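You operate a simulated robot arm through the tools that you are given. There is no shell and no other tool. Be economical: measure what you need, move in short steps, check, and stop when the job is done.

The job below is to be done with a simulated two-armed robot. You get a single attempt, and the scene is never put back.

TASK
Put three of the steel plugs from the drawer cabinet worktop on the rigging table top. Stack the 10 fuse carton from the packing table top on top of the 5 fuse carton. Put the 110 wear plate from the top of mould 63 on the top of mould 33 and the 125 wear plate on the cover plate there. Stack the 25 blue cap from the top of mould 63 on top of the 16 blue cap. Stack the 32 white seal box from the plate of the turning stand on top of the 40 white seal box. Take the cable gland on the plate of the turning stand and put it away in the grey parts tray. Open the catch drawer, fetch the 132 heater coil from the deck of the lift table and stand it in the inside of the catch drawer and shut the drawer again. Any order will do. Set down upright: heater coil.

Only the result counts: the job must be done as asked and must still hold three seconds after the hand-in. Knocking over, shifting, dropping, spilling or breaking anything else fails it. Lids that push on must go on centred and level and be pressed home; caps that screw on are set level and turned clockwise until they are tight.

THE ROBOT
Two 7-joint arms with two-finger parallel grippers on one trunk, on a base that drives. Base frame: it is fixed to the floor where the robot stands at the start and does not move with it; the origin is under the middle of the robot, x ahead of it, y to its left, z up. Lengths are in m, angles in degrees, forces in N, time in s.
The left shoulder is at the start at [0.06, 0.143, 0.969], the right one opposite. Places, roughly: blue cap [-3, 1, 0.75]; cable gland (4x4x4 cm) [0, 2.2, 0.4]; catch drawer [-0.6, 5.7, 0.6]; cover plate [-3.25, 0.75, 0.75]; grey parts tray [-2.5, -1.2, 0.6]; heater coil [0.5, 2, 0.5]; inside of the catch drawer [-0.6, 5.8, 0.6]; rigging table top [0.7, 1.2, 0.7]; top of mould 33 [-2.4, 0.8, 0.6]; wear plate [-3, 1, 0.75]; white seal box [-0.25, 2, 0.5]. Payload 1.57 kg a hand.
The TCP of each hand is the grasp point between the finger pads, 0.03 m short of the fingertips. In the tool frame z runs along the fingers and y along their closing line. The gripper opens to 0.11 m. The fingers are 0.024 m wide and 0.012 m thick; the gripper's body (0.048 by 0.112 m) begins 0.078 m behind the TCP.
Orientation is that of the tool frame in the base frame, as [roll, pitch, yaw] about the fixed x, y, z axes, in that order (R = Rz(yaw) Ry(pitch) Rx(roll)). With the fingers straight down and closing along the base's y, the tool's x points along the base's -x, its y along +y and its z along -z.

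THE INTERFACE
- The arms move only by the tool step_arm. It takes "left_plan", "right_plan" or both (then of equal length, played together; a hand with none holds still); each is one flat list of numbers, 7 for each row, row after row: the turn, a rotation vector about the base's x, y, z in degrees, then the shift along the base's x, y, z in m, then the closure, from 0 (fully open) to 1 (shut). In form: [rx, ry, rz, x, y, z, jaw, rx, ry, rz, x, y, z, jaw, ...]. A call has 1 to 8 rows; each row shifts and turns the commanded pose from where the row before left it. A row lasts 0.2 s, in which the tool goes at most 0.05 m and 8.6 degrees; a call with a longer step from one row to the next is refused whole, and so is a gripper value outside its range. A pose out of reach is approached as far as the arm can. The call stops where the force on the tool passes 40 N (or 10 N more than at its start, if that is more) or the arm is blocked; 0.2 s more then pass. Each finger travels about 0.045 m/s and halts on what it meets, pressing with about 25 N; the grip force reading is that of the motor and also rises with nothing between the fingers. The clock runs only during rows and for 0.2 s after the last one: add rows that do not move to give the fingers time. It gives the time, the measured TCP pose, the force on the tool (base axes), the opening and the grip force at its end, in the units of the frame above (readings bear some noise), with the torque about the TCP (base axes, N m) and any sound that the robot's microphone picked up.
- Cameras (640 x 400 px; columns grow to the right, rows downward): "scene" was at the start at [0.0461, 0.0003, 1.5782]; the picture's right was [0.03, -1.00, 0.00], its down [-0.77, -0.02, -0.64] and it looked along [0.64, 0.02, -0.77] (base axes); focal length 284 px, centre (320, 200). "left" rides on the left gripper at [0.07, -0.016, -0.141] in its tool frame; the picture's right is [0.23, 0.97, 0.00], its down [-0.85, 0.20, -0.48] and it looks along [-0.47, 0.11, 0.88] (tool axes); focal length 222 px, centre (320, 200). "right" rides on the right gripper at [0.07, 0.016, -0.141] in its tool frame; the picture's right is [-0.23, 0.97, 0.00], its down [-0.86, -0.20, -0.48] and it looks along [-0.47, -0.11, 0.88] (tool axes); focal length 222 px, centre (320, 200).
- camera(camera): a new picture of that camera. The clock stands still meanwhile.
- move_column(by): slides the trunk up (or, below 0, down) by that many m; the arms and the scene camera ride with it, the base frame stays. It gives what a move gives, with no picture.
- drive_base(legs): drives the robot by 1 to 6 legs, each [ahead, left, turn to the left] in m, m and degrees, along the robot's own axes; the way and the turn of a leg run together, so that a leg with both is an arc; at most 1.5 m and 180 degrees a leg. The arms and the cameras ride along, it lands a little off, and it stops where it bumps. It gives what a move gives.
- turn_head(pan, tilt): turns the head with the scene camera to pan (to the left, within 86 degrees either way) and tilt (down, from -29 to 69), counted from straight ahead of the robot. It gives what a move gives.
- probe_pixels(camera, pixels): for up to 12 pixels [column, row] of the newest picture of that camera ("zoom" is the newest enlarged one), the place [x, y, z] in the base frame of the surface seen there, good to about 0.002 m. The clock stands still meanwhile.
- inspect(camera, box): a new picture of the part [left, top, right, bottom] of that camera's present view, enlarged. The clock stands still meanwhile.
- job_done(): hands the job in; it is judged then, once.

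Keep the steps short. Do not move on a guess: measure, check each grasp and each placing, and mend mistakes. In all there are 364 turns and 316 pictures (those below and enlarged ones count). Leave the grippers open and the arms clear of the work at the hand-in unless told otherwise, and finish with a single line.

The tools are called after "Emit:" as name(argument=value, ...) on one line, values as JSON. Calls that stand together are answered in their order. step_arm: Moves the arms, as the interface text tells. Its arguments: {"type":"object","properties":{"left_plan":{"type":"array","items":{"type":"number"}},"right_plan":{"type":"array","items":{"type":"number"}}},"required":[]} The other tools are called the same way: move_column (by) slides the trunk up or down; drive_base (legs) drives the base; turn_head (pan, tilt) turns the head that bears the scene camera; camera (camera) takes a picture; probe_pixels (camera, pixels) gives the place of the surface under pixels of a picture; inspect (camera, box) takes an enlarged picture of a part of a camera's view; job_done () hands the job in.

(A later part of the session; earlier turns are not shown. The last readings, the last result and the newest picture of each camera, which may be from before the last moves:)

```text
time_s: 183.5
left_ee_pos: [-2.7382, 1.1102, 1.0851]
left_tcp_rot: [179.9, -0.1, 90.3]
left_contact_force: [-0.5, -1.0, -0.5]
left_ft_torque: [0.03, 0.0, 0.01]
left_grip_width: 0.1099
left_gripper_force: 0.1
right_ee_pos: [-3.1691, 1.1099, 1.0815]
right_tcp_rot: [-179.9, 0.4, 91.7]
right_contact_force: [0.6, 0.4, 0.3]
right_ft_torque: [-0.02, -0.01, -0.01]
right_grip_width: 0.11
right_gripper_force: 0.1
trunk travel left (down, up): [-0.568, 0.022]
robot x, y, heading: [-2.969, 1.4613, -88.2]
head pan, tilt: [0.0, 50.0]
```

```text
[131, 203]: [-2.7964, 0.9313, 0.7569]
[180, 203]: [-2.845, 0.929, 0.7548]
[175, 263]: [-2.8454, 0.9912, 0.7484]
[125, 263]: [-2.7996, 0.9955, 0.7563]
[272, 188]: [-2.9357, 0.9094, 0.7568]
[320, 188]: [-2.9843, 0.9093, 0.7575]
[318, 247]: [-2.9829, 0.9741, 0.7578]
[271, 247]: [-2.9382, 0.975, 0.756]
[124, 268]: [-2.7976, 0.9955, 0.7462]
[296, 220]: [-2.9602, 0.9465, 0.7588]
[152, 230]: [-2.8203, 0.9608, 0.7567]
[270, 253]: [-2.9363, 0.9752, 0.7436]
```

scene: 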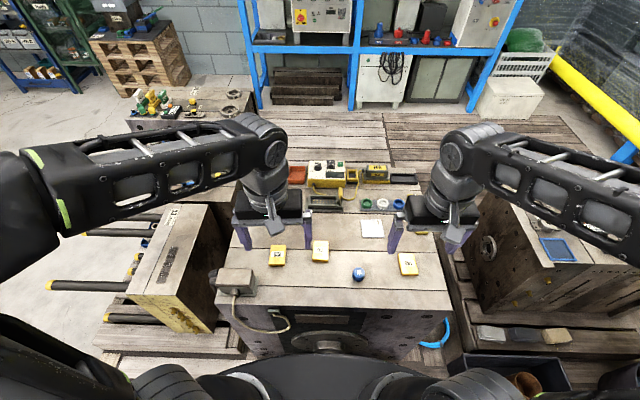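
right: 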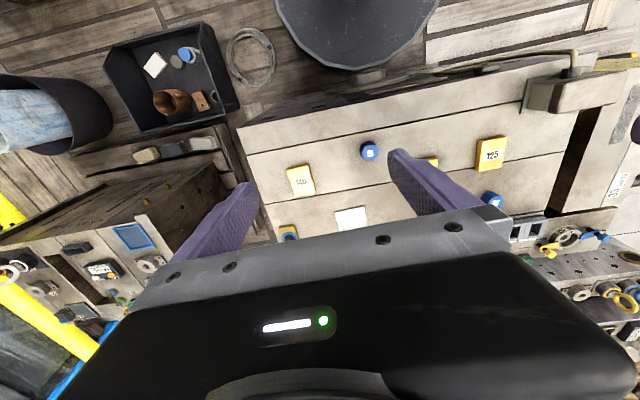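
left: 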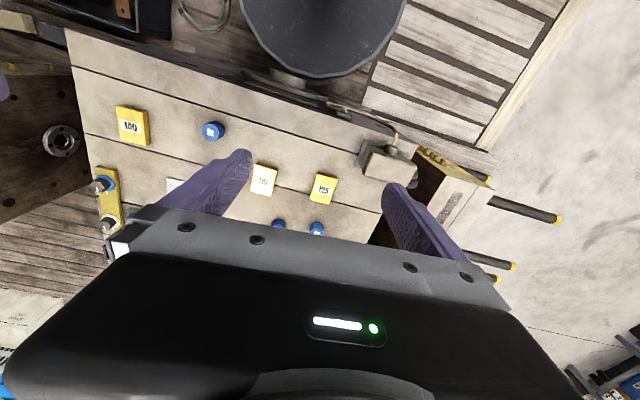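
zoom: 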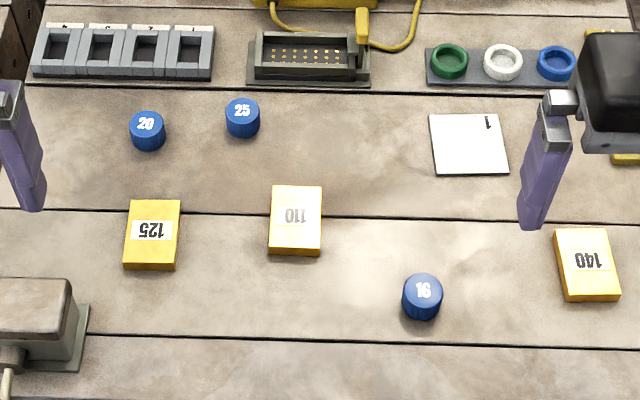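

Measured: mould top 0.740. The 125 plate is at (-2.821, 0.962) and the 110 plate at (-2.960, 0.942), each 47×66×17 mm. The cover plate is at (-3.142, 0.842), top 0.7455. Cap 25 is at (-2.900, 0.824) and cap 16 at (-3.080, 1.021), with tops at 0.7675. First I'll shift 0.14 east and square up, then do the caps with the right hand.

Emit:
drive_base(legs=[[0, 0.14, -1.8]])

Emit:
camera(camera="scene")

```text
time_s: 184.8
left_ee_pos: [-2.6112, 1.1041, 1.0848]
left_tcp_rot: [179.9, -0.1, 88.3]
left_contact_force: [0.2, -0.1, 0.0]
left_ft_torque: [-0.05, 0.06, 0.0]
left_grip_width: 0.11
left_gripper_force: 0.0
right_ee_pos: [-3.0423, 1.1194, 1.0824]
right_tcp_rot: [-179.8, 0.4, 90.0]
right_contact_force: [0.3, -0.1, 0.5]
right_ft_torque: [0.01, 0.02, 0.03]
right_grip_width: 0.1101
right_gripper_force: 0.1
trunk travel left (down, up): [-0.568, 0.022]
robot x, y, heading: [-2.8377, 1.4668, -90.2]
head pan, tilt: [0.0, 50.0]
```

```text
205 pictures are left
```

scene: 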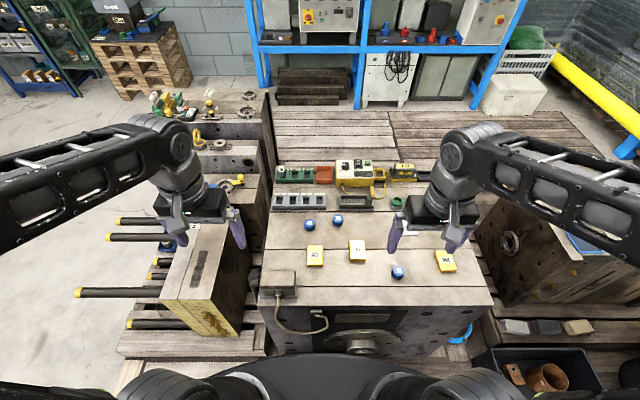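

Emit:
step_arm(right_plan=[0, 0, 0, 0.0178, -0.037, -0.0265, 0.45, 0, 0, 0, 0.0178, -0.037, -0.0265, 0.45, 0, 0, 0, 0.0178, -0.037, -0.0265, 0.45, 0, 0, 0, 0.0178, -0.037, -0.0265, 0.45, 0, 0, 0, 0.0178, -0.037, -0.0265, 0.45, 0, 0, 0, 0.0178, -0.037, -0.0265, 0.45, 0, 0, 0, 0.0178, -0.037, -0.0265, 0.45, 0, 0, 0, 0.0178, -0.037, -0.0265, 0.45])

Emit:
camera(camera="right")

Emit:
inspect(camera="scene", box=[255, 180, 447, 300])

```text
time_s: 186.6
left_ee_pos: [-2.6118, 1.1042, 1.084]
left_tcp_rot: [179.7, -0.2, 88.5]
left_contact_force: [1.0, 0.1, 0.3]
left_ft_torque: [0.03, 0.0, 0.04]
left_grip_width: 0.11
left_gripper_force: 0.1
right_ee_pos: [-2.9005, 0.8237, 0.8673]
right_tcp_rot: [-180.0, 0.3, 89.9]
right_contact_force: [-0.8, -0.3, 0.4]
right_ft_torque: [0.0, -0.01, 0.02]
right_grip_width: 0.0605
right_gripper_force: 0.2
trunk travel left (down, up): [-0.568, 0.022]
robot x, y, heading: [-2.8341, 1.4677, -90.3]
head pan, tilt: [0.0, 50.0]
```

```text
204 pictures are left
```

right: 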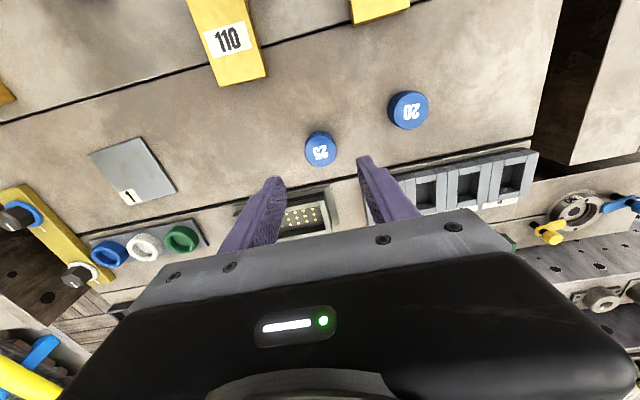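

```text
3.33 times, centred on (351, 240) of scene
```

zoom: 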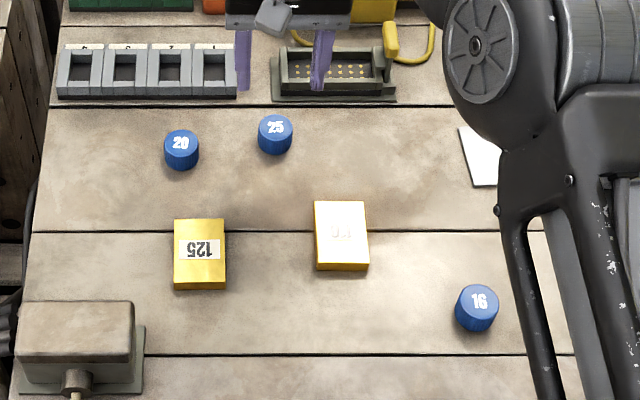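

Emit:
probe_pixels(camera="right", pixels=[[320, 148], [308, 150], [334, 146], [322, 160], [318, 134]])

```text
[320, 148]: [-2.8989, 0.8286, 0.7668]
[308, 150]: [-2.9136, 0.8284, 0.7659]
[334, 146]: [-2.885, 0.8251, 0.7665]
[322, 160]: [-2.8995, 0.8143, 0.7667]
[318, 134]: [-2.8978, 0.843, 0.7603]
```

Emit:
step_arm(right_plan=[0, 0, 0, 0.001, 0.0035, -0.04, 0.45, 0, 0, 0, 0, 0, -0.04, 0.45, 0, 0, 0, 0, 0, -0.015, 0.45, 0, 0, 0, 0, 0, 0, 1, 0, 0, 0, 0, 0, 0, 1, 0, 0, 0, 0, 0, 0, 1])

Emit:
camera(camera="right")

```text
time_s: 188.0
left_ee_pos: [-2.6123, 1.1053, 1.0841]
left_tcp_rot: [179.8, -0.1, 88.4]
left_contact_force: [-0.4, 0.0, 0.1]
left_ft_torque: [0.04, -0.01, -0.02]
left_grip_width: 0.1101
left_gripper_force: 0.0
right_ee_pos: [-2.899, 0.8256, 0.7734]
right_tcp_rot: [-179.9, 0.5, 89.9]
right_contact_force: [0.1, 0.0, 0.4]
right_ft_torque: [-0.01, 0.02, -0.01]
right_grip_width: 0.0336
right_gripper_force: 25.3
trunk travel left (down, up): [-0.568, 0.022]
robot x, y, heading: [-2.835, 1.4695, -90.5]
head pan, tilt: [0.0, 50.0]
```

```text
202 pictures are left
```

right: 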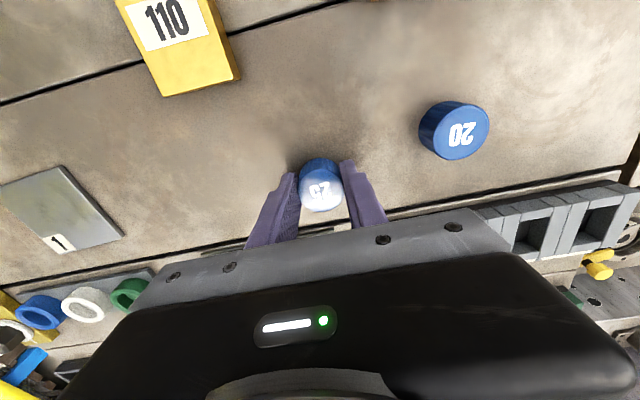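

Held. I'll measure cap 16 again while lifting.

Emit:
probe_pixels(camera="zoom", pixels=[[478, 300], [460, 299], [494, 299], [478, 288], [477, 312], [475, 325]])

Emit:
step_arm(right_plan=[0, 0, 0, 0, 0, 0.045, 1, 0, 0, 0, 0, 0, 0.045, 1, 0, 0, 0, -0.033, 0.036, 0, 1, 0, 0, 0, -0.033, 0.036, 0, 1, 0, 0, 0, -0.033, 0.036, 0, 1, 0, 0, 0, -0.033, 0.036, 0, 1, 0, 0, 0, -0.033, 0.036, 0, 1, 0, 0, 0, -0.016, 0.013, 0, 1])

Emit:
camera(camera="right")

```text
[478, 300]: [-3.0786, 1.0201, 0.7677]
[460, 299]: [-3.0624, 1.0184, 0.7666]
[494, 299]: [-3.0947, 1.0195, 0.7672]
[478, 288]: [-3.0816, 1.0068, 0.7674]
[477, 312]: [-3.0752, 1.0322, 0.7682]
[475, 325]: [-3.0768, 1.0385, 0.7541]
```

```text
time_s: 189.8
left_ee_pos: [-2.6134, 1.1042, 1.0847]
left_tcp_rot: [179.8, 0.0, 88.4]
left_contact_force: [-0.5, -0.1, -0.7]
left_ft_torque: [0.01, -0.04, -0.01]
left_grip_width: 0.1101
left_gripper_force: 0.1
right_ee_pos: [-3.0802, 1.0202, 0.8636]
right_tcp_rot: [179.9, 0.3, 89.9]
right_contact_force: [-0.4, 0.6, 0.0]
right_ft_torque: [0.01, -0.01, -0.02]
right_grip_width: 0.0334
right_gripper_force: 24.7
trunk travel left (down, up): [-0.568, 0.022]
robot x, y, heading: [-2.835, 1.4683, -90.1]
head pan, tilt: [0.0, 50.0]
```

```text
201 pictures are left
```

right: 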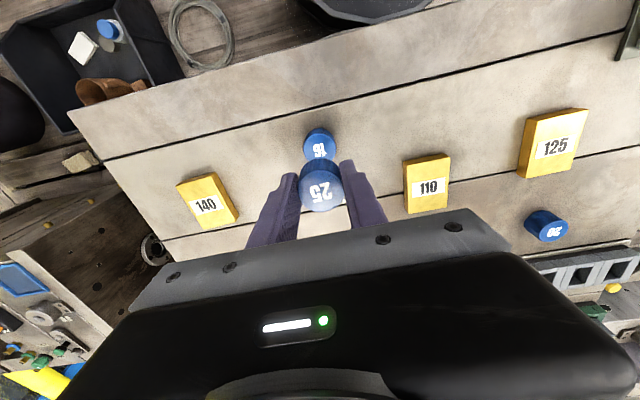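

Emit:
step_arm(right_plan=[0, 0, 0, 0.0015, -0.0012, -0.03, 1, 0, 0, 0, 0, 0, -0.025, 1, 0, 0, 0, 0, 0, -0.003, 1, 0, 0, 0, 0, 0, 0, 1])

Emit:
inspect(camera="right", box=[240, 100, 400, 200])

Emit:
inspect(camera="scene", box=[350, 220, 446, 280])

```text
time_s: 190.8
left_ee_pos: [-2.6123, 1.1037, 1.0837]
left_tcp_rot: [179.8, -0.1, 88.4]
left_contact_force: [0.1, -0.1, 0.2]
left_ft_torque: [0.01, -0.06, 0.02]
left_grip_width: 0.1097
left_gripper_force: 0.2
right_ee_pos: [-3.0802, 1.0195, 0.8069]
right_tcp_rot: [-180.0, 0.5, 89.8]
right_contact_force: [0.2, -0.9, -0.6]
right_ft_torque: [0.0, 0.02, 0.0]
right_grip_width: 0.0333
right_gripper_force: 25.1
trunk travel left (down, up): [-0.568, 0.022]
robot x, y, heading: [-2.8311, 1.4654, -90.2]
head pan, tilt: [0.0, 50.0]
```

```text
4.00 times, centred on (320, 150) of right
```

zoom: 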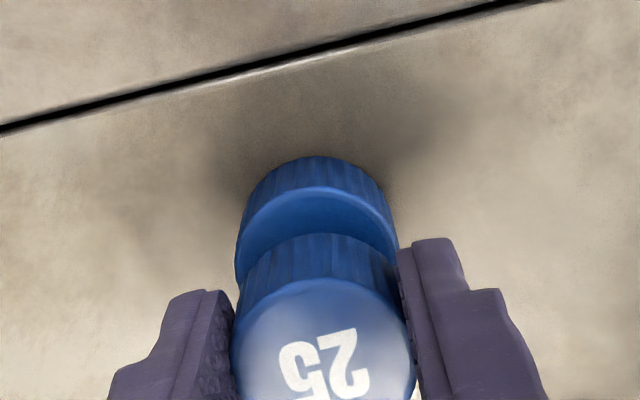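

```text
6.67 times, centred on (398, 250) of scene
```

zoom: 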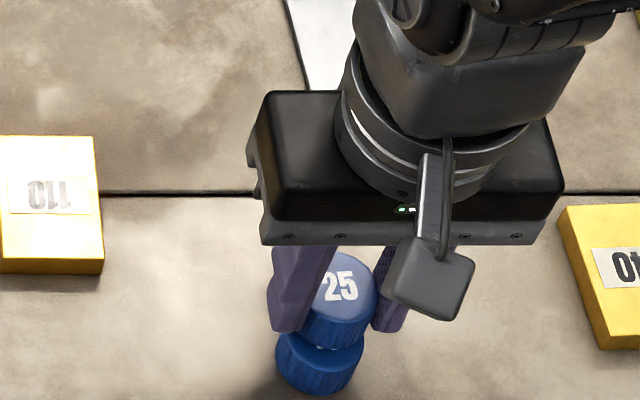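

Emit:
probe_pixels(camera="zoom", pixels=[[280, 355], [358, 360], [318, 380], [305, 325], [366, 320], [338, 340], [345, 285], [352, 370], [290, 372]])

```text
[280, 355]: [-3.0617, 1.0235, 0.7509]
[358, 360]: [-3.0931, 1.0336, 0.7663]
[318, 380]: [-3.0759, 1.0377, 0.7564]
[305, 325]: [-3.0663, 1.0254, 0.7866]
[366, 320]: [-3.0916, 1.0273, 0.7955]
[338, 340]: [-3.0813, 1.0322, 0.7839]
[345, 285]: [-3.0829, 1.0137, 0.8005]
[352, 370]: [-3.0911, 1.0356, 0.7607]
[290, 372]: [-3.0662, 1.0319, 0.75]
```

Emit:
inspect(camera="right", box=[240, 100, 400, 200])

Emit:
probe_pixels(camera="zoom", pixels=[[320, 165], [320, 185], [322, 245], [322, 265], [322, 285], [260, 270], [380, 270], [250, 220], [385, 215], [325, 330]])

```text
4.00 times, centred on (320, 150) of right
```

zoom: 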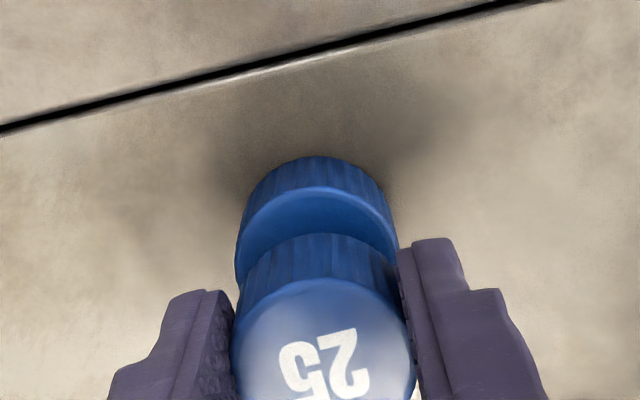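

```text
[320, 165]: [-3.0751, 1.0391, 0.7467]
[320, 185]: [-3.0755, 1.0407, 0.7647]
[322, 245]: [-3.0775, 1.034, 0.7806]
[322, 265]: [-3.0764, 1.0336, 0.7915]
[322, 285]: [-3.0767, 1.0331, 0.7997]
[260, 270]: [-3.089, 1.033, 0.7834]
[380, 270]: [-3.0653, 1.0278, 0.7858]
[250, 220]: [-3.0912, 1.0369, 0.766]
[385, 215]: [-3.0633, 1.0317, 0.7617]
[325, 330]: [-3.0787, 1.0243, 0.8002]
```

The upper cap is about 5 mm too far south, so I'll shift +5 mm in y, then lower to contact.

Emit:
step_arm(right_plan=[0, 0, 0, 0.001, 0.0052, 0, 1, 0, 0, 0, 0, 0, -0.003, 1, 0, 0, 0, 0, 0, -0.002, 1, 0, 0, 0, 0, 0, 0, 1])

Emit:
inspect(camera="right", box=[240, 100, 400, 200])

Emit:
probe_pixels(camera="zoom", pixels=[[320, 185], [322, 265], [260, 270], [380, 270], [250, 220], [385, 215], [322, 250]])

```text
time_s: 191.8
left_ee_pos: [-2.6126, 1.1047, 1.0841]
left_tcp_rot: [179.8, -0.1, 88.5]
left_contact_force: [-0.5, 0.7, 0.3]
left_ft_torque: [0.01, -0.04, 0.03]
left_grip_width: 0.11
left_gripper_force: 0.0
right_ee_pos: [-3.0793, 1.0223, 0.8021]
right_tcp_rot: [-180.0, 0.5, 89.9]
right_contact_force: [0.0, 0.3, -0.2]
right_ft_torque: [-0.02, -0.02, -0.01]
right_grip_width: 0.0334
right_gripper_force: 24.9
trunk travel left (down, up): [-0.568, 0.022]
robot x, y, heading: [-2.834, 1.4697, -90.3]
head pan, tilt: [0.0, 50.0]
```

```text
4.00 times, centred on (320, 150) of right
```

zoom: 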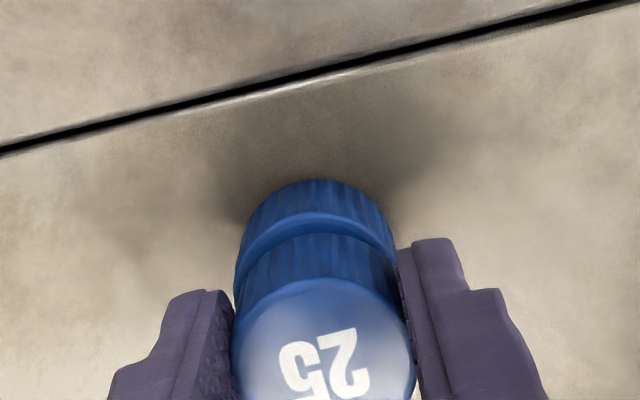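

```text
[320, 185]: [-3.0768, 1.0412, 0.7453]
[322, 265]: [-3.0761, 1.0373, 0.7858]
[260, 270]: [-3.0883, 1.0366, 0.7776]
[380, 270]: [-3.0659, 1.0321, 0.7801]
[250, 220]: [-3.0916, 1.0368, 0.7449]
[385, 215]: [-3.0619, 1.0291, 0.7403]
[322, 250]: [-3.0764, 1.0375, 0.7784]
```

Emit:
step_arm(right_plan=[0, 0, 0, 0.0, 0.0022, 0, 1, 0, 0, 0, 0, 0, -0.0015, 1, 0, 0, 0, 0, 0, -0.001, 1, 0, 0, 0, 0, 0, 0, 1])

```text
time_s: 192.8
left_ee_pos: [-2.6111, 1.1038, 1.0852]
left_tcp_rot: [179.8, -0.1, 88.4]
left_contact_force: [0.1, -0.1, 0.4]
left_ft_torque: [0.0, -0.02, 0.04]
left_grip_width: 0.11
left_gripper_force: 0.2
right_ee_pos: [-3.0777, 1.0263, 0.7984]
right_tcp_rot: [179.9, 0.4, 89.9]
right_contact_force: [0.2, -0.1, 7.5]
right_ft_torque: [-0.02, -0.02, 0.01]
right_grip_width: 0.0336
right_gripper_force: 25.3
trunk travel left (down, up): [-0.568, 0.022]
robot x, y, heading: [-2.8374, 1.465, -90.2]
head pan, tilt: [0.0, 50.0]
```

Contact (7.5 N). I'll open and rise.

Emit:
step_arm(right_plan=[0, 0, 0, 0, 0, 0, 0.5, 0, 0, 0, 0, 0, 0, 0.5, 0, 0, 0, 0, 0, 0, 0.5, 0, 0, 0, 0, 0, 0.03, 0.5, 0, 0, 0, 0, 0, 0.04, 0.5, 0, 0, 0, 0, 0, 0.04, 0.3])

Emit:
inspect(camera="right", box=[240, 80, 400, 180])

Emit:
inspect(camera="scene", box=[350, 220, 446, 280])

```text
time_s: 194.2
left_ee_pos: [-2.6117, 1.1044, 1.0847]
left_tcp_rot: [179.9, -0.2, 88.3]
left_contact_force: [-0.6, -0.6, 0.6]
left_ft_torque: [0.01, 0.0, 0.01]
left_grip_width: 0.11
left_gripper_force: 0.1
right_ee_pos: [-3.0769, 1.025, 0.9089]
right_tcp_rot: [-180.0, 0.4, 89.8]
right_contact_force: [-0.7, -0.4, 0.3]
right_ft_torque: [0.0, 0.0, 0.0]
right_grip_width: 0.0769
right_gripper_force: 0.0
trunk travel left (down, up): [-0.568, 0.022]
robot x, y, heading: [-2.8387, 1.4661, -90.3]
head pan, tilt: [0.0, 50.0]
```

```text
4.00 times, centred on (320, 130) of right
```

zoom: 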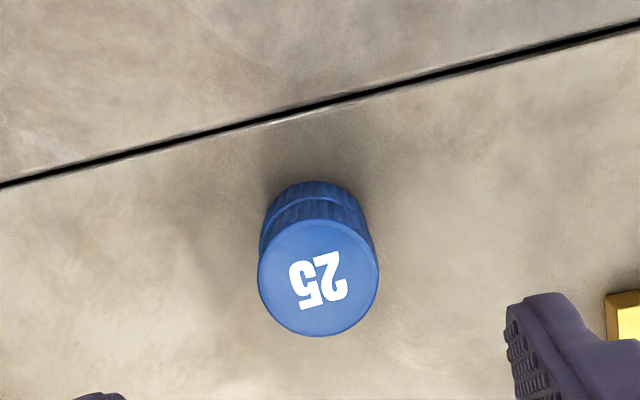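

```text
6.67 times, centred on (398, 250) of scene
```

zoom: 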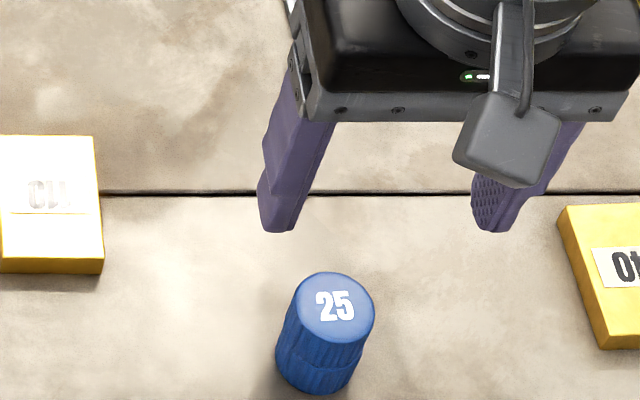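

The caps are stacked well. Next, the 125 wear plate with the right hand.

Emit:
step_arm(right_plan=[0, 0, 0, 0.0427, -0.0105, 0, 0.3, 0, 0, 0, 0.0427, -0.0105, 0, 0.3, 0, 0, 0, 0.0427, -0.0105, 0, 0.3, 0, 0, 0, 0.0427, -0.0105, 0, 0.3, 0, 0, 0, 0.0427, -0.0105, 0, 0.3, 0, 0, 0, 0.0425, -0.0105, -0.02, 0.3, 0, 0, 0, 0, 0, 0, 0.3])

Emit:
camera(camera="right")

```text
time_s: 195.8
left_ee_pos: [-2.613, 1.1035, 1.0857]
left_tcp_rot: [179.8, -0.1, 88.3]
left_contact_force: [0.1, -0.4, -0.3]
left_ft_torque: [-0.02, -0.01, -0.01]
left_grip_width: 0.1097
left_gripper_force: 0.1
right_ee_pos: [-2.8204, 0.9637, 0.8901]
right_tcp_rot: [-180.0, 0.4, 89.8]
right_contact_force: [-1.6, 0.1, -0.1]
right_ft_torque: [0.01, -0.04, -0.03]
right_grip_width: 0.0771
right_gripper_force: 0.1
trunk travel left (down, up): [-0.568, 0.022]
robot x, y, heading: [-2.8367, 1.467, -90.4]
head pan, tilt: [0.0, 50.0]
```

```text
194 pictures are left
```

right: 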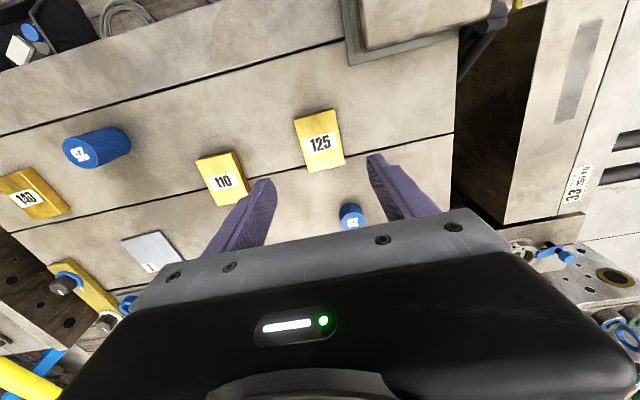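

Emit:
probe_pixels(camera="right", pixels=[[297, 119], [334, 112], [343, 163], [310, 170], [320, 140]])

Emit:
step_arm(right_plan=[0, 0, 0, -0.0005, -0.001, -0.045, 0.3, 0, 0, 0, 0, 0, -0.045, 0.3, 0, 0, 0, 0, 0, -0.022, 0.3, 0, 0, 0, 0, 0, 0, 0.3])

Emit:
camera(camera="right")

```text
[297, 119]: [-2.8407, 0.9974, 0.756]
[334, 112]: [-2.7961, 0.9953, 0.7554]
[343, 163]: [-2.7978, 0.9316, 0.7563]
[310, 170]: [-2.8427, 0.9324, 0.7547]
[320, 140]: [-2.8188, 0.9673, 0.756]
```

```text
time_s: 196.8
left_ee_pos: [-2.6113, 1.1056, 1.085]
left_tcp_rot: [179.8, -0.1, 88.4]
left_contact_force: [-0.6, -0.7, 0.2]
left_ft_torque: [0.02, 0.01, 0.01]
left_grip_width: 0.1101
left_gripper_force: 0.1
right_ee_pos: [-2.8244, 0.9625, 0.7775]
right_tcp_rot: [-179.9, 0.4, 89.9]
right_contact_force: [-0.4, -0.1, 0.8]
right_ft_torque: [0.04, -0.01, -0.01]
right_grip_width: 0.0771
right_gripper_force: 0.0
trunk travel left (down, up): [-0.568, 0.022]
robot x, y, heading: [-2.8329, 1.4653, -90.1]
head pan, tilt: [0.0, 50.0]
```

```text
193 pictures are left
```

right: 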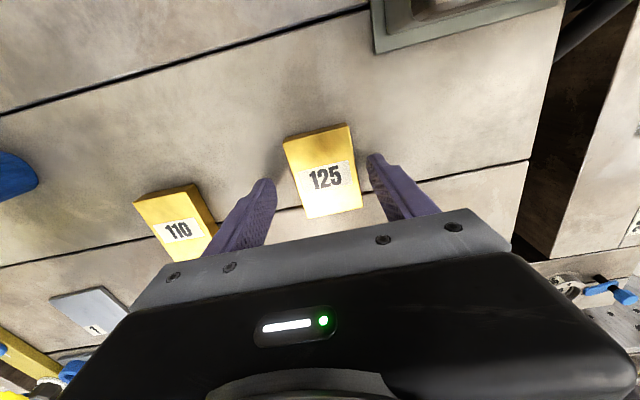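

Emit:
step_arm(right_plan=[0, 0, 0, 0.003, 0.001, -0.0045, 0.3, 0, 0, 0, 0, 0, 0, 1, 0, 0, 0, 0, 0, 0, 1, 0, 0, 0, 0, 0, 0, 1, 0, 0, 0, 0, 0, 0.04, 1, 0, 0, 0, 0, 0, 0.045, 1, 0, 0, 0, 0, 0.02, 0.04, 1])

Emit:
camera(camera="right")

```text
time_s: 198.4
left_ee_pos: [-2.6115, 1.1052, 1.0846]
left_tcp_rot: [179.8, 0.0, 88.4]
left_contact_force: [0.6, 0.2, 0.3]
left_ft_torque: [-0.02, 0.0, 0.01]
left_grip_width: 0.1103
left_gripper_force: 0.0
right_ee_pos: [-2.8212, 0.986, 0.8987]
right_tcp_rot: [-179.8, 0.4, 89.9]
right_contact_force: [-0.2, 0.4, -4.3]
right_ft_torque: [-0.03, 0.01, 0.0]
right_grip_width: 0.0498
right_gripper_force: 25.1
trunk travel left (down, up): [-0.568, 0.022]
robot x, y, heading: [-2.8364, 1.4659, -90.2]
head pan, tilt: [0.0, 50.0]
```

```text
192 pictures are left
```

right: 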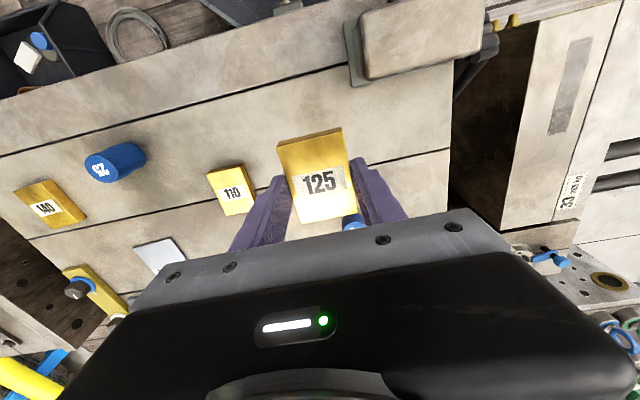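

The 125 plate is held. I'll drive 0.18 west and bring it over the cover plate.

Emit:
drive_base(legs=[[0, -0.18, 0]])

Emit:
step_arm(right_plan=[0, 0, 0, -0.0203, -0.02, 0, 1, 0, 0, 0, -0.0203, -0.02, 0, 1, 0, 0, 0, -0.0203, -0.02, 0, 1, 0, 0, 0, -0.0203, -0.02, 0, 1, 0, 0, 0, -0.0203, -0.02, -0.01, 1, 0, 0, 0, -0.0203, -0.02, -0.01, 1, 0, 0, 0, -0.0203, -0.022, -0.01, 1])

Emit:
camera(camera="right")

Emit:
camera(camera="scene")

```text
time_s: 199.9
left_ee_pos: [-2.7873, 1.1044, 1.0848]
left_tcp_rot: [179.7, -0.1, 88.3]
left_contact_force: [-0.1, 0.2, 0.6]
left_ft_torque: [0.02, -0.04, 0.01]
left_grip_width: 0.1099
left_gripper_force: 0.0
right_ee_pos: [-2.9946, 0.9839, 0.8979]
right_tcp_rot: [-180.0, 0.3, 89.8]
right_contact_force: [0.4, 0.1, -4.7]
right_ft_torque: [0.02, -0.03, 0.0]
right_grip_width: 0.0499
right_gripper_force: 25.2
trunk travel left (down, up): [-0.568, 0.022]
robot x, y, heading: [-3.0068, 1.4653, -90.4]
head pan, tilt: [0.0, 50.0]
```

```text
time_s: 201.5
left_ee_pos: [-2.7864, 1.1043, 1.0848]
left_tcp_rot: [179.9, -0.2, 88.4]
left_contact_force: [0.5, 0.2, 0.4]
left_ft_torque: [0.0, -0.03, -0.04]
left_grip_width: 0.11
left_gripper_force: 0.0
right_ee_pos: [-3.1365, 0.842, 0.8679]
right_tcp_rot: [-179.9, 0.2, 89.8]
right_contact_force: [0.3, -0.2, -4.9]
right_ft_torque: [0.05, -0.02, 0.0]
right_grip_width: 0.0497
right_gripper_force: 25.1
trunk travel left (down, up): [-0.568, 0.022]
robot x, y, heading: [-3.0073, 1.465, -90.2]
head pan, tilt: [0.0, 50.0]
```

```text
191 pictures are left
```

right: 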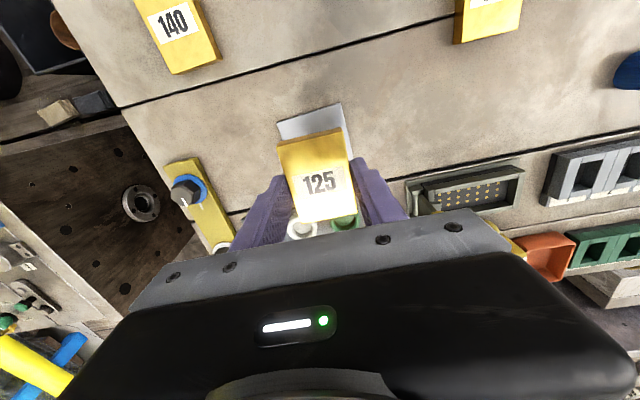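

```text
190 pictures are left
```

scene: 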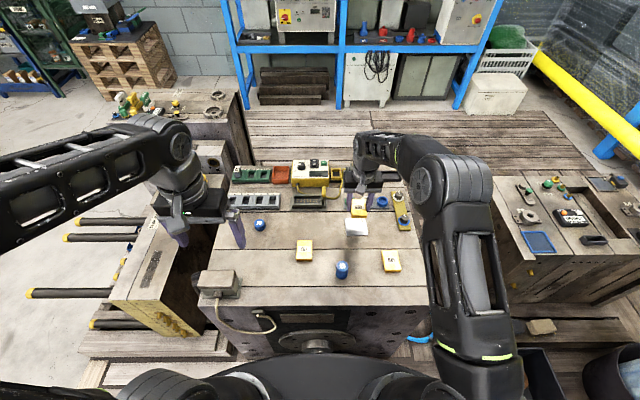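

Emit:
step_arm(right_plan=[0, 0, 0, -0.005, 0, -0.04, 1, 0, 0, 0, 0, 0, -0.037, 1, 0, 0, 0, 0, 0, -0.005, 1, 0, 0, 0, 0, 0, 0, 1])

Emit:
inspect(camera="right", box=[240, 80, 400, 180])

Emit:
inspect(camera="scene", box=[310, 185, 406, 245])

```text
time_s: 202.5
left_ee_pos: [-2.7878, 1.1044, 1.0846]
left_tcp_rot: [179.7, -0.1, 88.2]
left_contact_force: [0.0, 0.4, -0.2]
left_ft_torque: [-0.02, -0.03, 0.05]
left_grip_width: 0.11
left_gripper_force: 0.1
right_ee_pos: [-3.1404, 0.8428, 0.7845]
right_tcp_rot: [179.9, 0.4, 89.8]
right_contact_force: [1.1, 0.2, -4.4]
right_ft_torque: [0.0, -0.01, -0.02]
right_grip_width: 0.0498
right_gripper_force: 24.8
trunk travel left (down, up): [-0.568, 0.022]
robot x, y, heading: [-3.0051, 1.4653, -90.0]
head pan, tilt: [0.0, 50.0]
```

```text
4.00 times, centred on (320, 130) of right
```

zoom: 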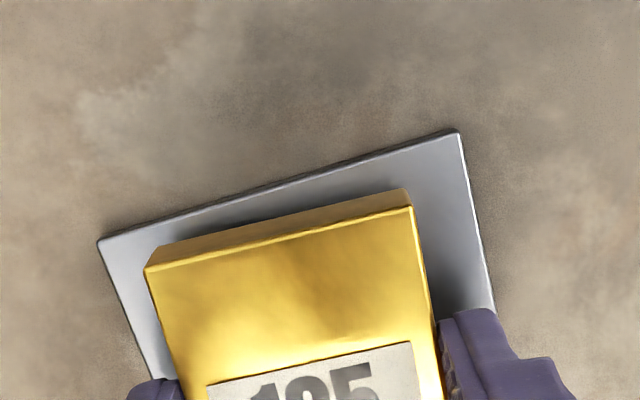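

```text
6.67 times, centred on (358, 215) of scene
```

zoom: 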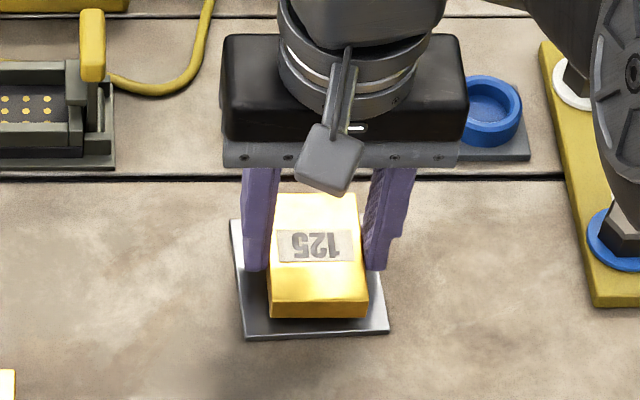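

Well centred. I'll lower to contact, open and rise.

Emit:
step_arm(right_plan=[0, 0, 0, 0, 0, -0.004, 1, 0, 0, 0, 0, 0, -0.002, 1, 0, 0, 0, 0, 0, 0, 1])

```text
time_s: 203.3
left_ee_pos: [-2.7857, 1.1048, 1.0855]
left_tcp_rot: [179.8, -0.2, 88.2]
left_contact_force: [0.0, 0.3, -0.2]
left_ft_torque: [0.01, -0.03, 0.0]
left_grip_width: 0.1102
left_gripper_force: 0.1
right_ee_pos: [-3.1412, 0.842, 0.7801]
right_tcp_rot: [-180.0, 0.4, 89.9]
right_contact_force: [0.1, -1.4, -4.5]
right_ft_torque: [0.0, 0.0, -0.05]
right_grip_width: 0.0497
right_gripper_force: 25.0
trunk travel left (down, up): [-0.568, 0.022]
robot x, y, heading: [-3.0069, 1.4678, -90.1]
head pan, tilt: [0.0, 50.0]
```

Emit:
step_arm(right_plan=[0, 0, 0, 0, 0, -0.0015, 1, 0, 0, 0, 0, 0, -0.001, 1, 0, 0, 0, 0, 0, 0, 1])

```text
time_s: 204.1
left_ee_pos: [-2.7858, 1.1042, 1.0841]
left_tcp_rot: [179.8, -0.1, 88.3]
left_contact_force: [-0.2, 0.2, -0.1]
left_ft_torque: [0.02, 0.0, 0.0]
left_grip_width: 0.1102
left_gripper_force: 0.0
right_ee_pos: [-3.1422, 0.8424, 0.7784]
right_tcp_rot: [-179.9, 0.4, 89.8]
right_contact_force: [0.9, 0.1, -0.6]
right_ft_torque: [0.09, -0.08, -0.02]
right_grip_width: 0.0496
right_gripper_force: 25.3
trunk travel left (down, up): [-0.568, 0.022]
robot x, y, heading: [-3.0126, 1.4669, -90.3]
head pan, tilt: [0.0, 50.0]
```

The load is off the hand, so the plate rests on the cover plate. I'll open and rise.

Emit:
step_arm(right_plan=[0, 0, 0, 0, 0, 0, 0.4, 0, 0, 0, 0, 0, 0, 0.4, 0, 0, 0, 0, 0, 0.03, 0.4, 0, 0, 0, 0, 0, 0.045, 0.4, 0, 0, 0, -0.01, 0.03, 0.035, 0.2, 0, 0, 0, -0.01, 0.03, 0.035, 0, 0, 0, 0, -0.02, 0.03, 0.03, 0])

Emit:
inspect(camera="scene", box=[260, 185, 420, 285])

```text
time_s: 205.7
left_ee_pos: [-2.7879, 1.1073, 1.0859]
left_tcp_rot: [179.8, 0.0, 88.4]
left_contact_force: [0.3, 0.6, 0.3]
left_ft_torque: [-0.01, -0.04, 0.01]
left_grip_width: 0.1099
left_gripper_force: 0.0
right_ee_pos: [-3.1825, 0.9332, 0.9548]
right_tcp_rot: [180.0, 0.3, 89.8]
right_contact_force: [-0.8, 1.2, 0.6]
right_ft_torque: [0.04, -0.06, 0.04]
right_grip_width: 0.1097
right_gripper_force: 0.1
trunk travel left (down, up): [-0.568, 0.022]
robot x, y, heading: [-3.0082, 1.4696, -90.2]
head pan, tilt: [0.0, 50.0]
```

```text
4.00 times, centred on (340, 235) of scene
```

zoom: 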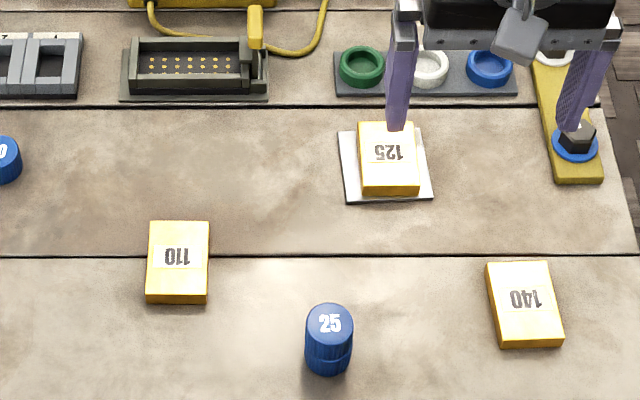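

Now the 110 plate with the left hand.

Emit:
step_arm(left_plan=[0, 0, 1.5, -0.0246, -0.0236, -0.0279, 0.3, 0, 0, 0, -0.0246, -0.0236, -0.0279, 0.3, 0, 0, 0, -0.0246, -0.0236, -0.0279, 0.3, 0, 0, 0, -0.0246, -0.0236, -0.0279, 0.3, 0, 0, 0, -0.0246, -0.0236, -0.0279, 0.3, 0, 0, 0, -0.0246, -0.0236, -0.0279, 0.3, 0, 0, 0, -0.0246, -0.0236, -0.0279, 0.3, 0, 0, 0, 0, 0, 0, 0.3], right_plan=[0, 0, 0, -0.005, 0.025, 0.02, 0, 0, 0, 0, -0.005, 0.025, 0.02, 0, 0, 0, 0, 0, 0.025, 0.02, 0, 0, 0, 0, 0, 0.025, 0.02, 0, 0, 0, 0, 0, 0.025, 0.02, 0, 0, 0, 0, 0, 0.025, 0.02, 0, 0, 0, 0, 0, 0, 0, 0, 0, 0, 0, 0, 0, 0, 0])

Emit:
camera(camera="left")

```text
time_s: 207.5
left_ee_pos: [-2.9565, 0.9394, 0.8919]
left_tcp_rot: [179.8, -0.2, 89.7]
left_contact_force: [0.2, -1.2, -1.0]
left_ft_torque: [0.0, -0.02, -0.01]
left_grip_width: 0.0771
left_gripper_force: 0.0
right_ee_pos: [-3.1916, 1.0835, 1.0726]
right_tcp_rot: [180.0, 0.3, 89.8]
right_contact_force: [-0.4, 1.1, 0.9]
right_ft_torque: [-0.03, -0.03, -0.04]
right_grip_width: 0.11
right_gripper_force: 0.0
trunk travel left (down, up): [-0.568, 0.022]
robot x, y, heading: [-3.0093, 1.4683, -90.3]
head pan, tilt: [0.0, 50.0]
```

```text
186 pictures are left
```

left: 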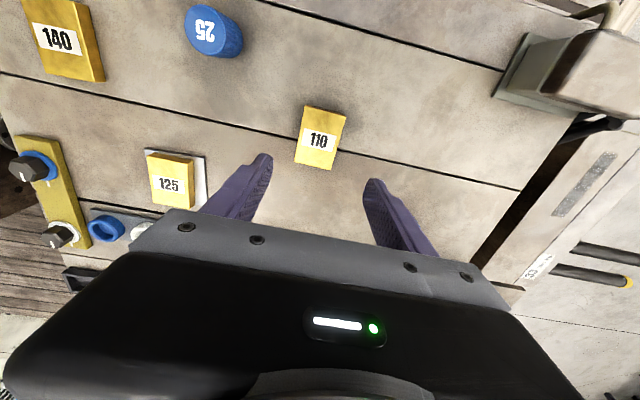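

Emit:
probe_pixels(camera="left", pixels=[[308, 109], [345, 116], [333, 166], [297, 160], [319, 139]])

Emit:
step_arm(left_plan=[0, 0, 0, -0.003, 0.002, -0.045, 0.3, 0, 0, 0, 0, 0, -0.045, 0.3, 0, 0, 0, 0, 0, -0.025, 0.3, 0, 0, 0, 0, 0, 0, 0.3])

Emit:
camera(camera="left")

```text
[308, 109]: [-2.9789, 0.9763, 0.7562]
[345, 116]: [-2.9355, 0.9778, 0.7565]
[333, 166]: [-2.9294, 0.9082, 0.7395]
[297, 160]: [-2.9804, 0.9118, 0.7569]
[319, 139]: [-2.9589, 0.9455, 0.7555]
```

```text
time_s: 208.5
left_ee_pos: [-2.9603, 0.9422, 0.7749]
left_tcp_rot: [179.7, 0.0, 89.9]
left_contact_force: [0.0, 0.0, -0.6]
left_ft_torque: [0.0, -0.03, 0.0]
left_grip_width: 0.077
left_gripper_force: 0.1
right_ee_pos: [-3.1923, 1.0829, 1.0727]
right_tcp_rot: [179.9, 0.3, 89.7]
right_contact_force: [0.7, 0.5, -0.1]
right_ft_torque: [0.01, 0.01, 0.0]
right_grip_width: 0.1101
right_gripper_force: 0.0
trunk travel left (down, up): [-0.568, 0.022]
robot x, y, heading: [-3.0081, 1.467, -90.6]
head pan, tilt: [0.0, 50.0]
```

```text
185 pictures are left
```

left: 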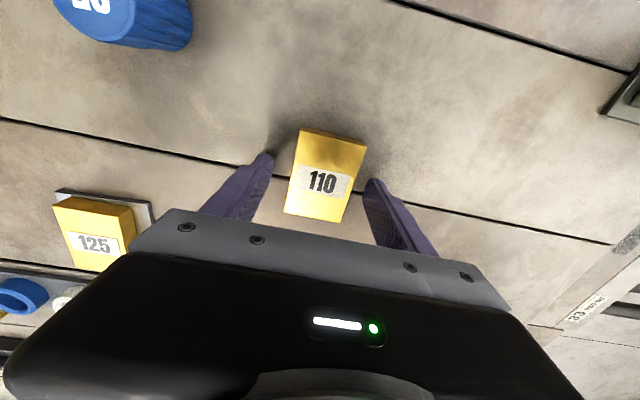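

Emit:
step_arm(left_plan=[0, 0, 0, 0.0015, 0.0005, -0.002, 0.3, 0, 0, 0, 0, 0, 0, 1, 0, 0, 0, 0, 0, 0, 1, 0, 0, 0, 0, 0, 0, 1, 0, 0, 0, 0, 0, 0.04, 1, 0, 0, 0, 0, 0, 0.045, 1, 0, 0, 0, 0.01, 0.02, 0.04, 1, 0, 0, 0, 0.01, 0.02, 0.04, 1])

Emit:
camera(camera="left")

```text
time_s: 210.3
left_ee_pos: [-2.9376, 0.9815, 0.9379]
left_tcp_rot: [179.7, -0.1, 89.8]
left_contact_force: [-0.3, 0.1, -5.4]
left_ft_torque: [0.01, -0.03, 0.02]
left_grip_width: 0.0499
left_gripper_force: 24.9
right_ee_pos: [-3.192, 1.0835, 1.073]
right_tcp_rot: [180.0, 0.3, 89.8]
right_contact_force: [0.6, 1.5, -0.3]
right_ft_torque: [-0.03, 0.0, -0.01]
right_grip_width: 0.1102
right_gripper_force: 0.1
trunk travel left (down, up): [-0.568, 0.022]
robot x, y, heading: [-3.0067, 1.4702, -90.6]
head pan, tilt: [0.0, 50.0]
```

```text
184 pictures are left
```

left: 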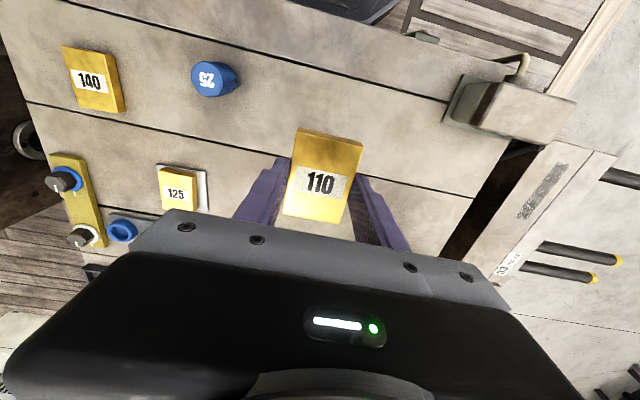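

Held. I'll drive 0.42 east to be in front of mould 33's top and look at it.

Emit:
drive_base(legs=[[0, 0.42, 0.5]])

Emit:
turn_head(pan=10, tilt=55)

Emit:
camera(camera="scene")

Emit:
camera(camera="left")

```text
time_s: 212.8
left_ee_pos: [-2.514, 0.9822, 0.9373]
left_tcp_rot: [179.9, -0.1, 90.5]
left_contact_force: [-0.5, 1.0, -4.4]
left_ft_torque: [0.01, 0.02, 0.0]
left_grip_width: 0.0497
left_gripper_force: 24.8
right_ee_pos: [-2.7682, 1.0804, 1.0733]
right_tcp_rot: [-179.9, 0.4, 90.5]
right_contact_force: [0.8, 0.3, 0.5]
right_ft_torque: [-0.01, 0.04, 0.02]
right_grip_width: 0.1102
right_gripper_force: 0.1
trunk travel left (down, up): [-0.568, 0.022]
robot x, y, heading: [-2.592, 1.4664, -89.6]
head pan, tilt: [0.0, 50.0]
```

```text
time_s: 213.6
left_ee_pos: [-2.5138, 0.9818, 0.9376]
left_tcp_rot: [179.8, -0.1, 90.5]
left_contact_force: [0.4, 0.2, -4.3]
left_ft_torque: [-0.02, 0.06, 0.01]
left_grip_width: 0.0498
left_gripper_force: 24.9
right_ee_pos: [-2.7705, 1.0808, 1.0729]
right_tcp_rot: [180.0, 0.4, 90.4]
right_contact_force: [0.2, -0.1, 0.0]
right_ft_torque: [0.01, -0.03, 0.01]
right_grip_width: 0.11
right_gripper_force: 0.1
trunk travel left (down, up): [-0.568, 0.022]
robot x, y, heading: [-2.591, 1.4711, -89.9]
head pan, tilt: [10.0, 55.0]
```

```text
183 pictures are left
```

scene: 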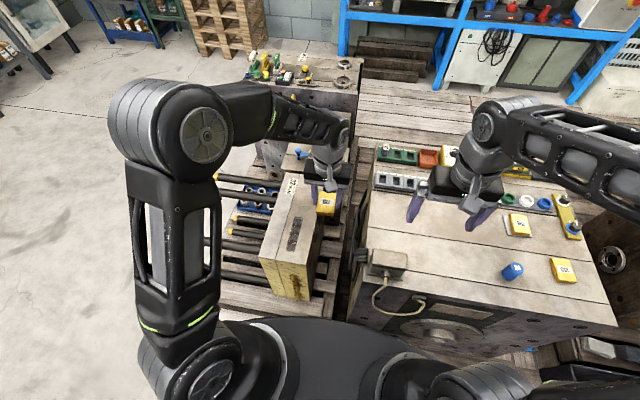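

```text
182 pictures are left
```

left: 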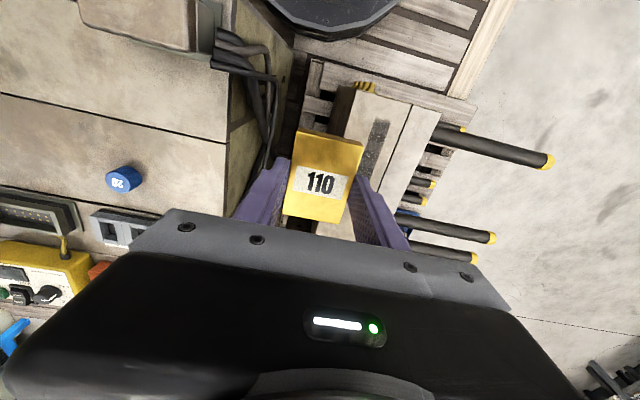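

Emit:
inspect(camera="scene", box=[240, 165, 368, 245])

Emit:
inspect(camera="scene", box=[240, 200, 368, 280])

Emit:
probe_pixels(camera="scene", pixels=[[300, 185], [285, 195], [280, 225], [270, 245], [310, 215], [305, 240], [298, 255], [265, 262], [305, 262], [295, 232], [320, 230], [283, 180]])

```text
5.00 times, centred on (304, 205) of scene
```

zoom: 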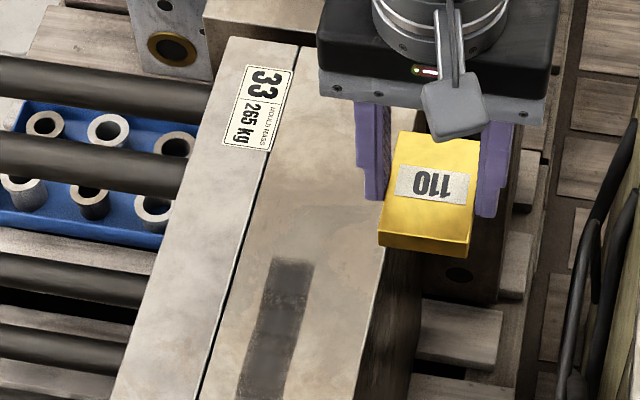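

```text
5.00 times, centred on (304, 240) of scene
```

zoom: 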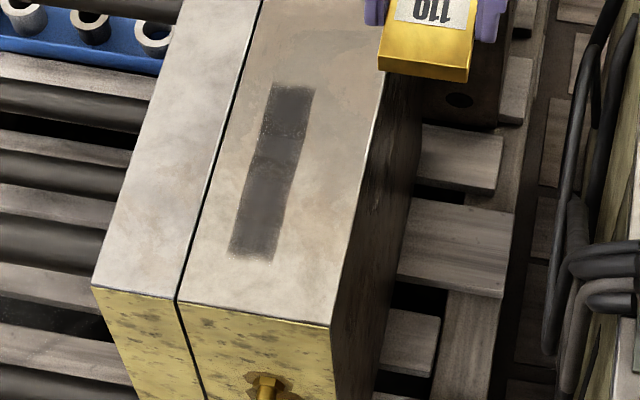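

```text
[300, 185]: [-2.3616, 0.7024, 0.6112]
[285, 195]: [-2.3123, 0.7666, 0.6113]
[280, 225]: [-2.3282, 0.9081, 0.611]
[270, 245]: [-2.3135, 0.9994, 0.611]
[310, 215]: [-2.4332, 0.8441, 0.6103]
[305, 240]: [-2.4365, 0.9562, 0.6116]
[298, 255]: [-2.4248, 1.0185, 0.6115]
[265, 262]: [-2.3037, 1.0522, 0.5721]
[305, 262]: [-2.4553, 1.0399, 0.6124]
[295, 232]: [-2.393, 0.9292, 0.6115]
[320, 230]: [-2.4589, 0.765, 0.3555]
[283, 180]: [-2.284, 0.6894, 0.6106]
```

Mould 33's top is flat at 0.611, with x from -2.455 to -2.28. I'll place the 110 plate at about (-2.39, 0.92).

Emit:
step_arm(left_plan=[0, 0, 0, 0.0207, -0.0103, -0.036, 1, 0, 0, 0, 0.0207, -0.0103, -0.036, 1, 0, 0, 0, 0.0207, -0.0103, -0.036, 1, 0, 0, 0, 0.0207, -0.0103, -0.036, 1, 0, 0, 0, 0.0207, -0.0103, -0.036, 1, 0, 0, 0, 0.0207, -0.0103, -0.036, 1, 0, 0, 0, 0, 0, 0, 1])

Emit:
camera(camera="left")

Emit:
inspect(camera="scene", box=[240, 180, 368, 260])

```text
time_s: 215.2
left_ee_pos: [-2.389, 0.9212, 0.7207]
left_tcp_rot: [179.8, -0.2, 90.6]
left_contact_force: [-0.3, -0.3, -4.9]
left_ft_torque: [0.0, 0.03, 0.01]
left_grip_width: 0.0498
left_gripper_force: 24.5
right_ee_pos: [-2.7707, 1.0812, 1.0732]
right_tcp_rot: [179.9, 0.5, 90.5]
right_contact_force: [0.1, 0.6, 0.2]
right_ft_torque: [-0.04, 0.01, -0.04]
right_grip_width: 0.1101
right_gripper_force: 0.0
trunk travel left (down, up): [-0.568, 0.022]
robot x, y, heading: [-2.589, 1.467, -89.7]
head pan, tilt: [10.0, 55.0]
```

```text
179 pictures are left
```

left: 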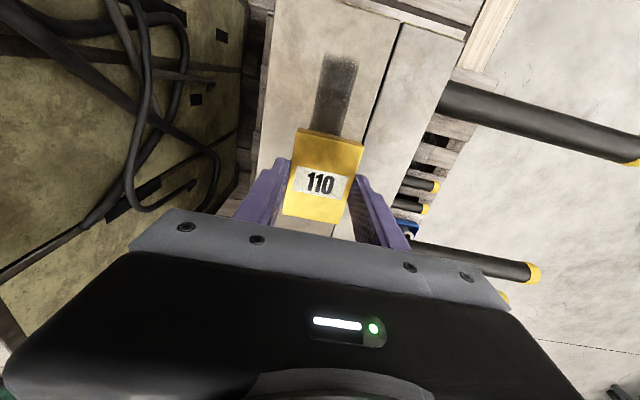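

```text
5.00 times, centred on (304, 220) of scene
```

zoom: 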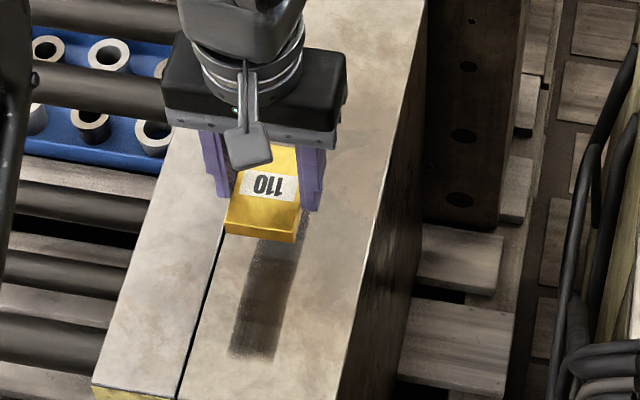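

Emit:
step_arm(left_plan=[0, 0, 0, 0, 0, -0.04, 1, 0, 0, 0, 0, 0, -0.028, 1, 0, 0, 0, 0, 0, -0.004, 1, 0, 0, 0, 0, 0, -0.002, 1, 0, 0, 0, 0, 0, 0, 1])

```text
time_s: 216.4
left_ee_pos: [-2.3887, 0.9204, 0.6463]
left_tcp_rot: [179.7, 0.0, 90.6]
left_contact_force: [-0.5, 0.0, -3.9]
left_ft_torque: [-0.01, 0.01, 0.02]
left_grip_width: 0.0497
left_gripper_force: 25.0
right_ee_pos: [-2.769, 1.0803, 1.0731]
right_tcp_rot: [180.0, 0.4, 90.5]
right_contact_force: [-0.5, 0.4, -0.3]
right_ft_torque: [0.02, -0.02, 0.0]
right_grip_width: 0.1098
right_gripper_force: 0.1
trunk travel left (down, up): [-0.568, 0.022]
robot x, y, heading: [-2.5886, 1.4709, -89.4]
head pan, tilt: [10.0, 55.0]
```

Emit:
step_arm(left_plan=[0, 0, 0, 0, 0, -0.002, 1, 0, 0, 0, 0, 0, -0.001, 1, 0, 0, 0, 0, 0, 0, 1])

```text
time_s: 217.2
left_ee_pos: [-2.3899, 0.9192, 0.6439]
left_tcp_rot: [179.8, -0.1, 90.5]
left_contact_force: [-0.3, 0.3, -5.1]
left_ft_torque: [0.01, -0.02, -0.01]
left_grip_width: 0.0496
left_gripper_force: 25.1
right_ee_pos: [-2.7698, 1.0806, 1.0726]
right_tcp_rot: [-180.0, 0.3, 90.6]
right_contact_force: [0.5, 0.4, -0.5]
right_ft_torque: [0.01, 0.04, 0.01]
right_grip_width: 0.1101
right_gripper_force: 0.1
trunk travel left (down, up): [-0.568, 0.022]
robot x, y, heading: [-2.5913, 1.4682, -89.7]
head pan, tilt: [10.0, 55.0]
```

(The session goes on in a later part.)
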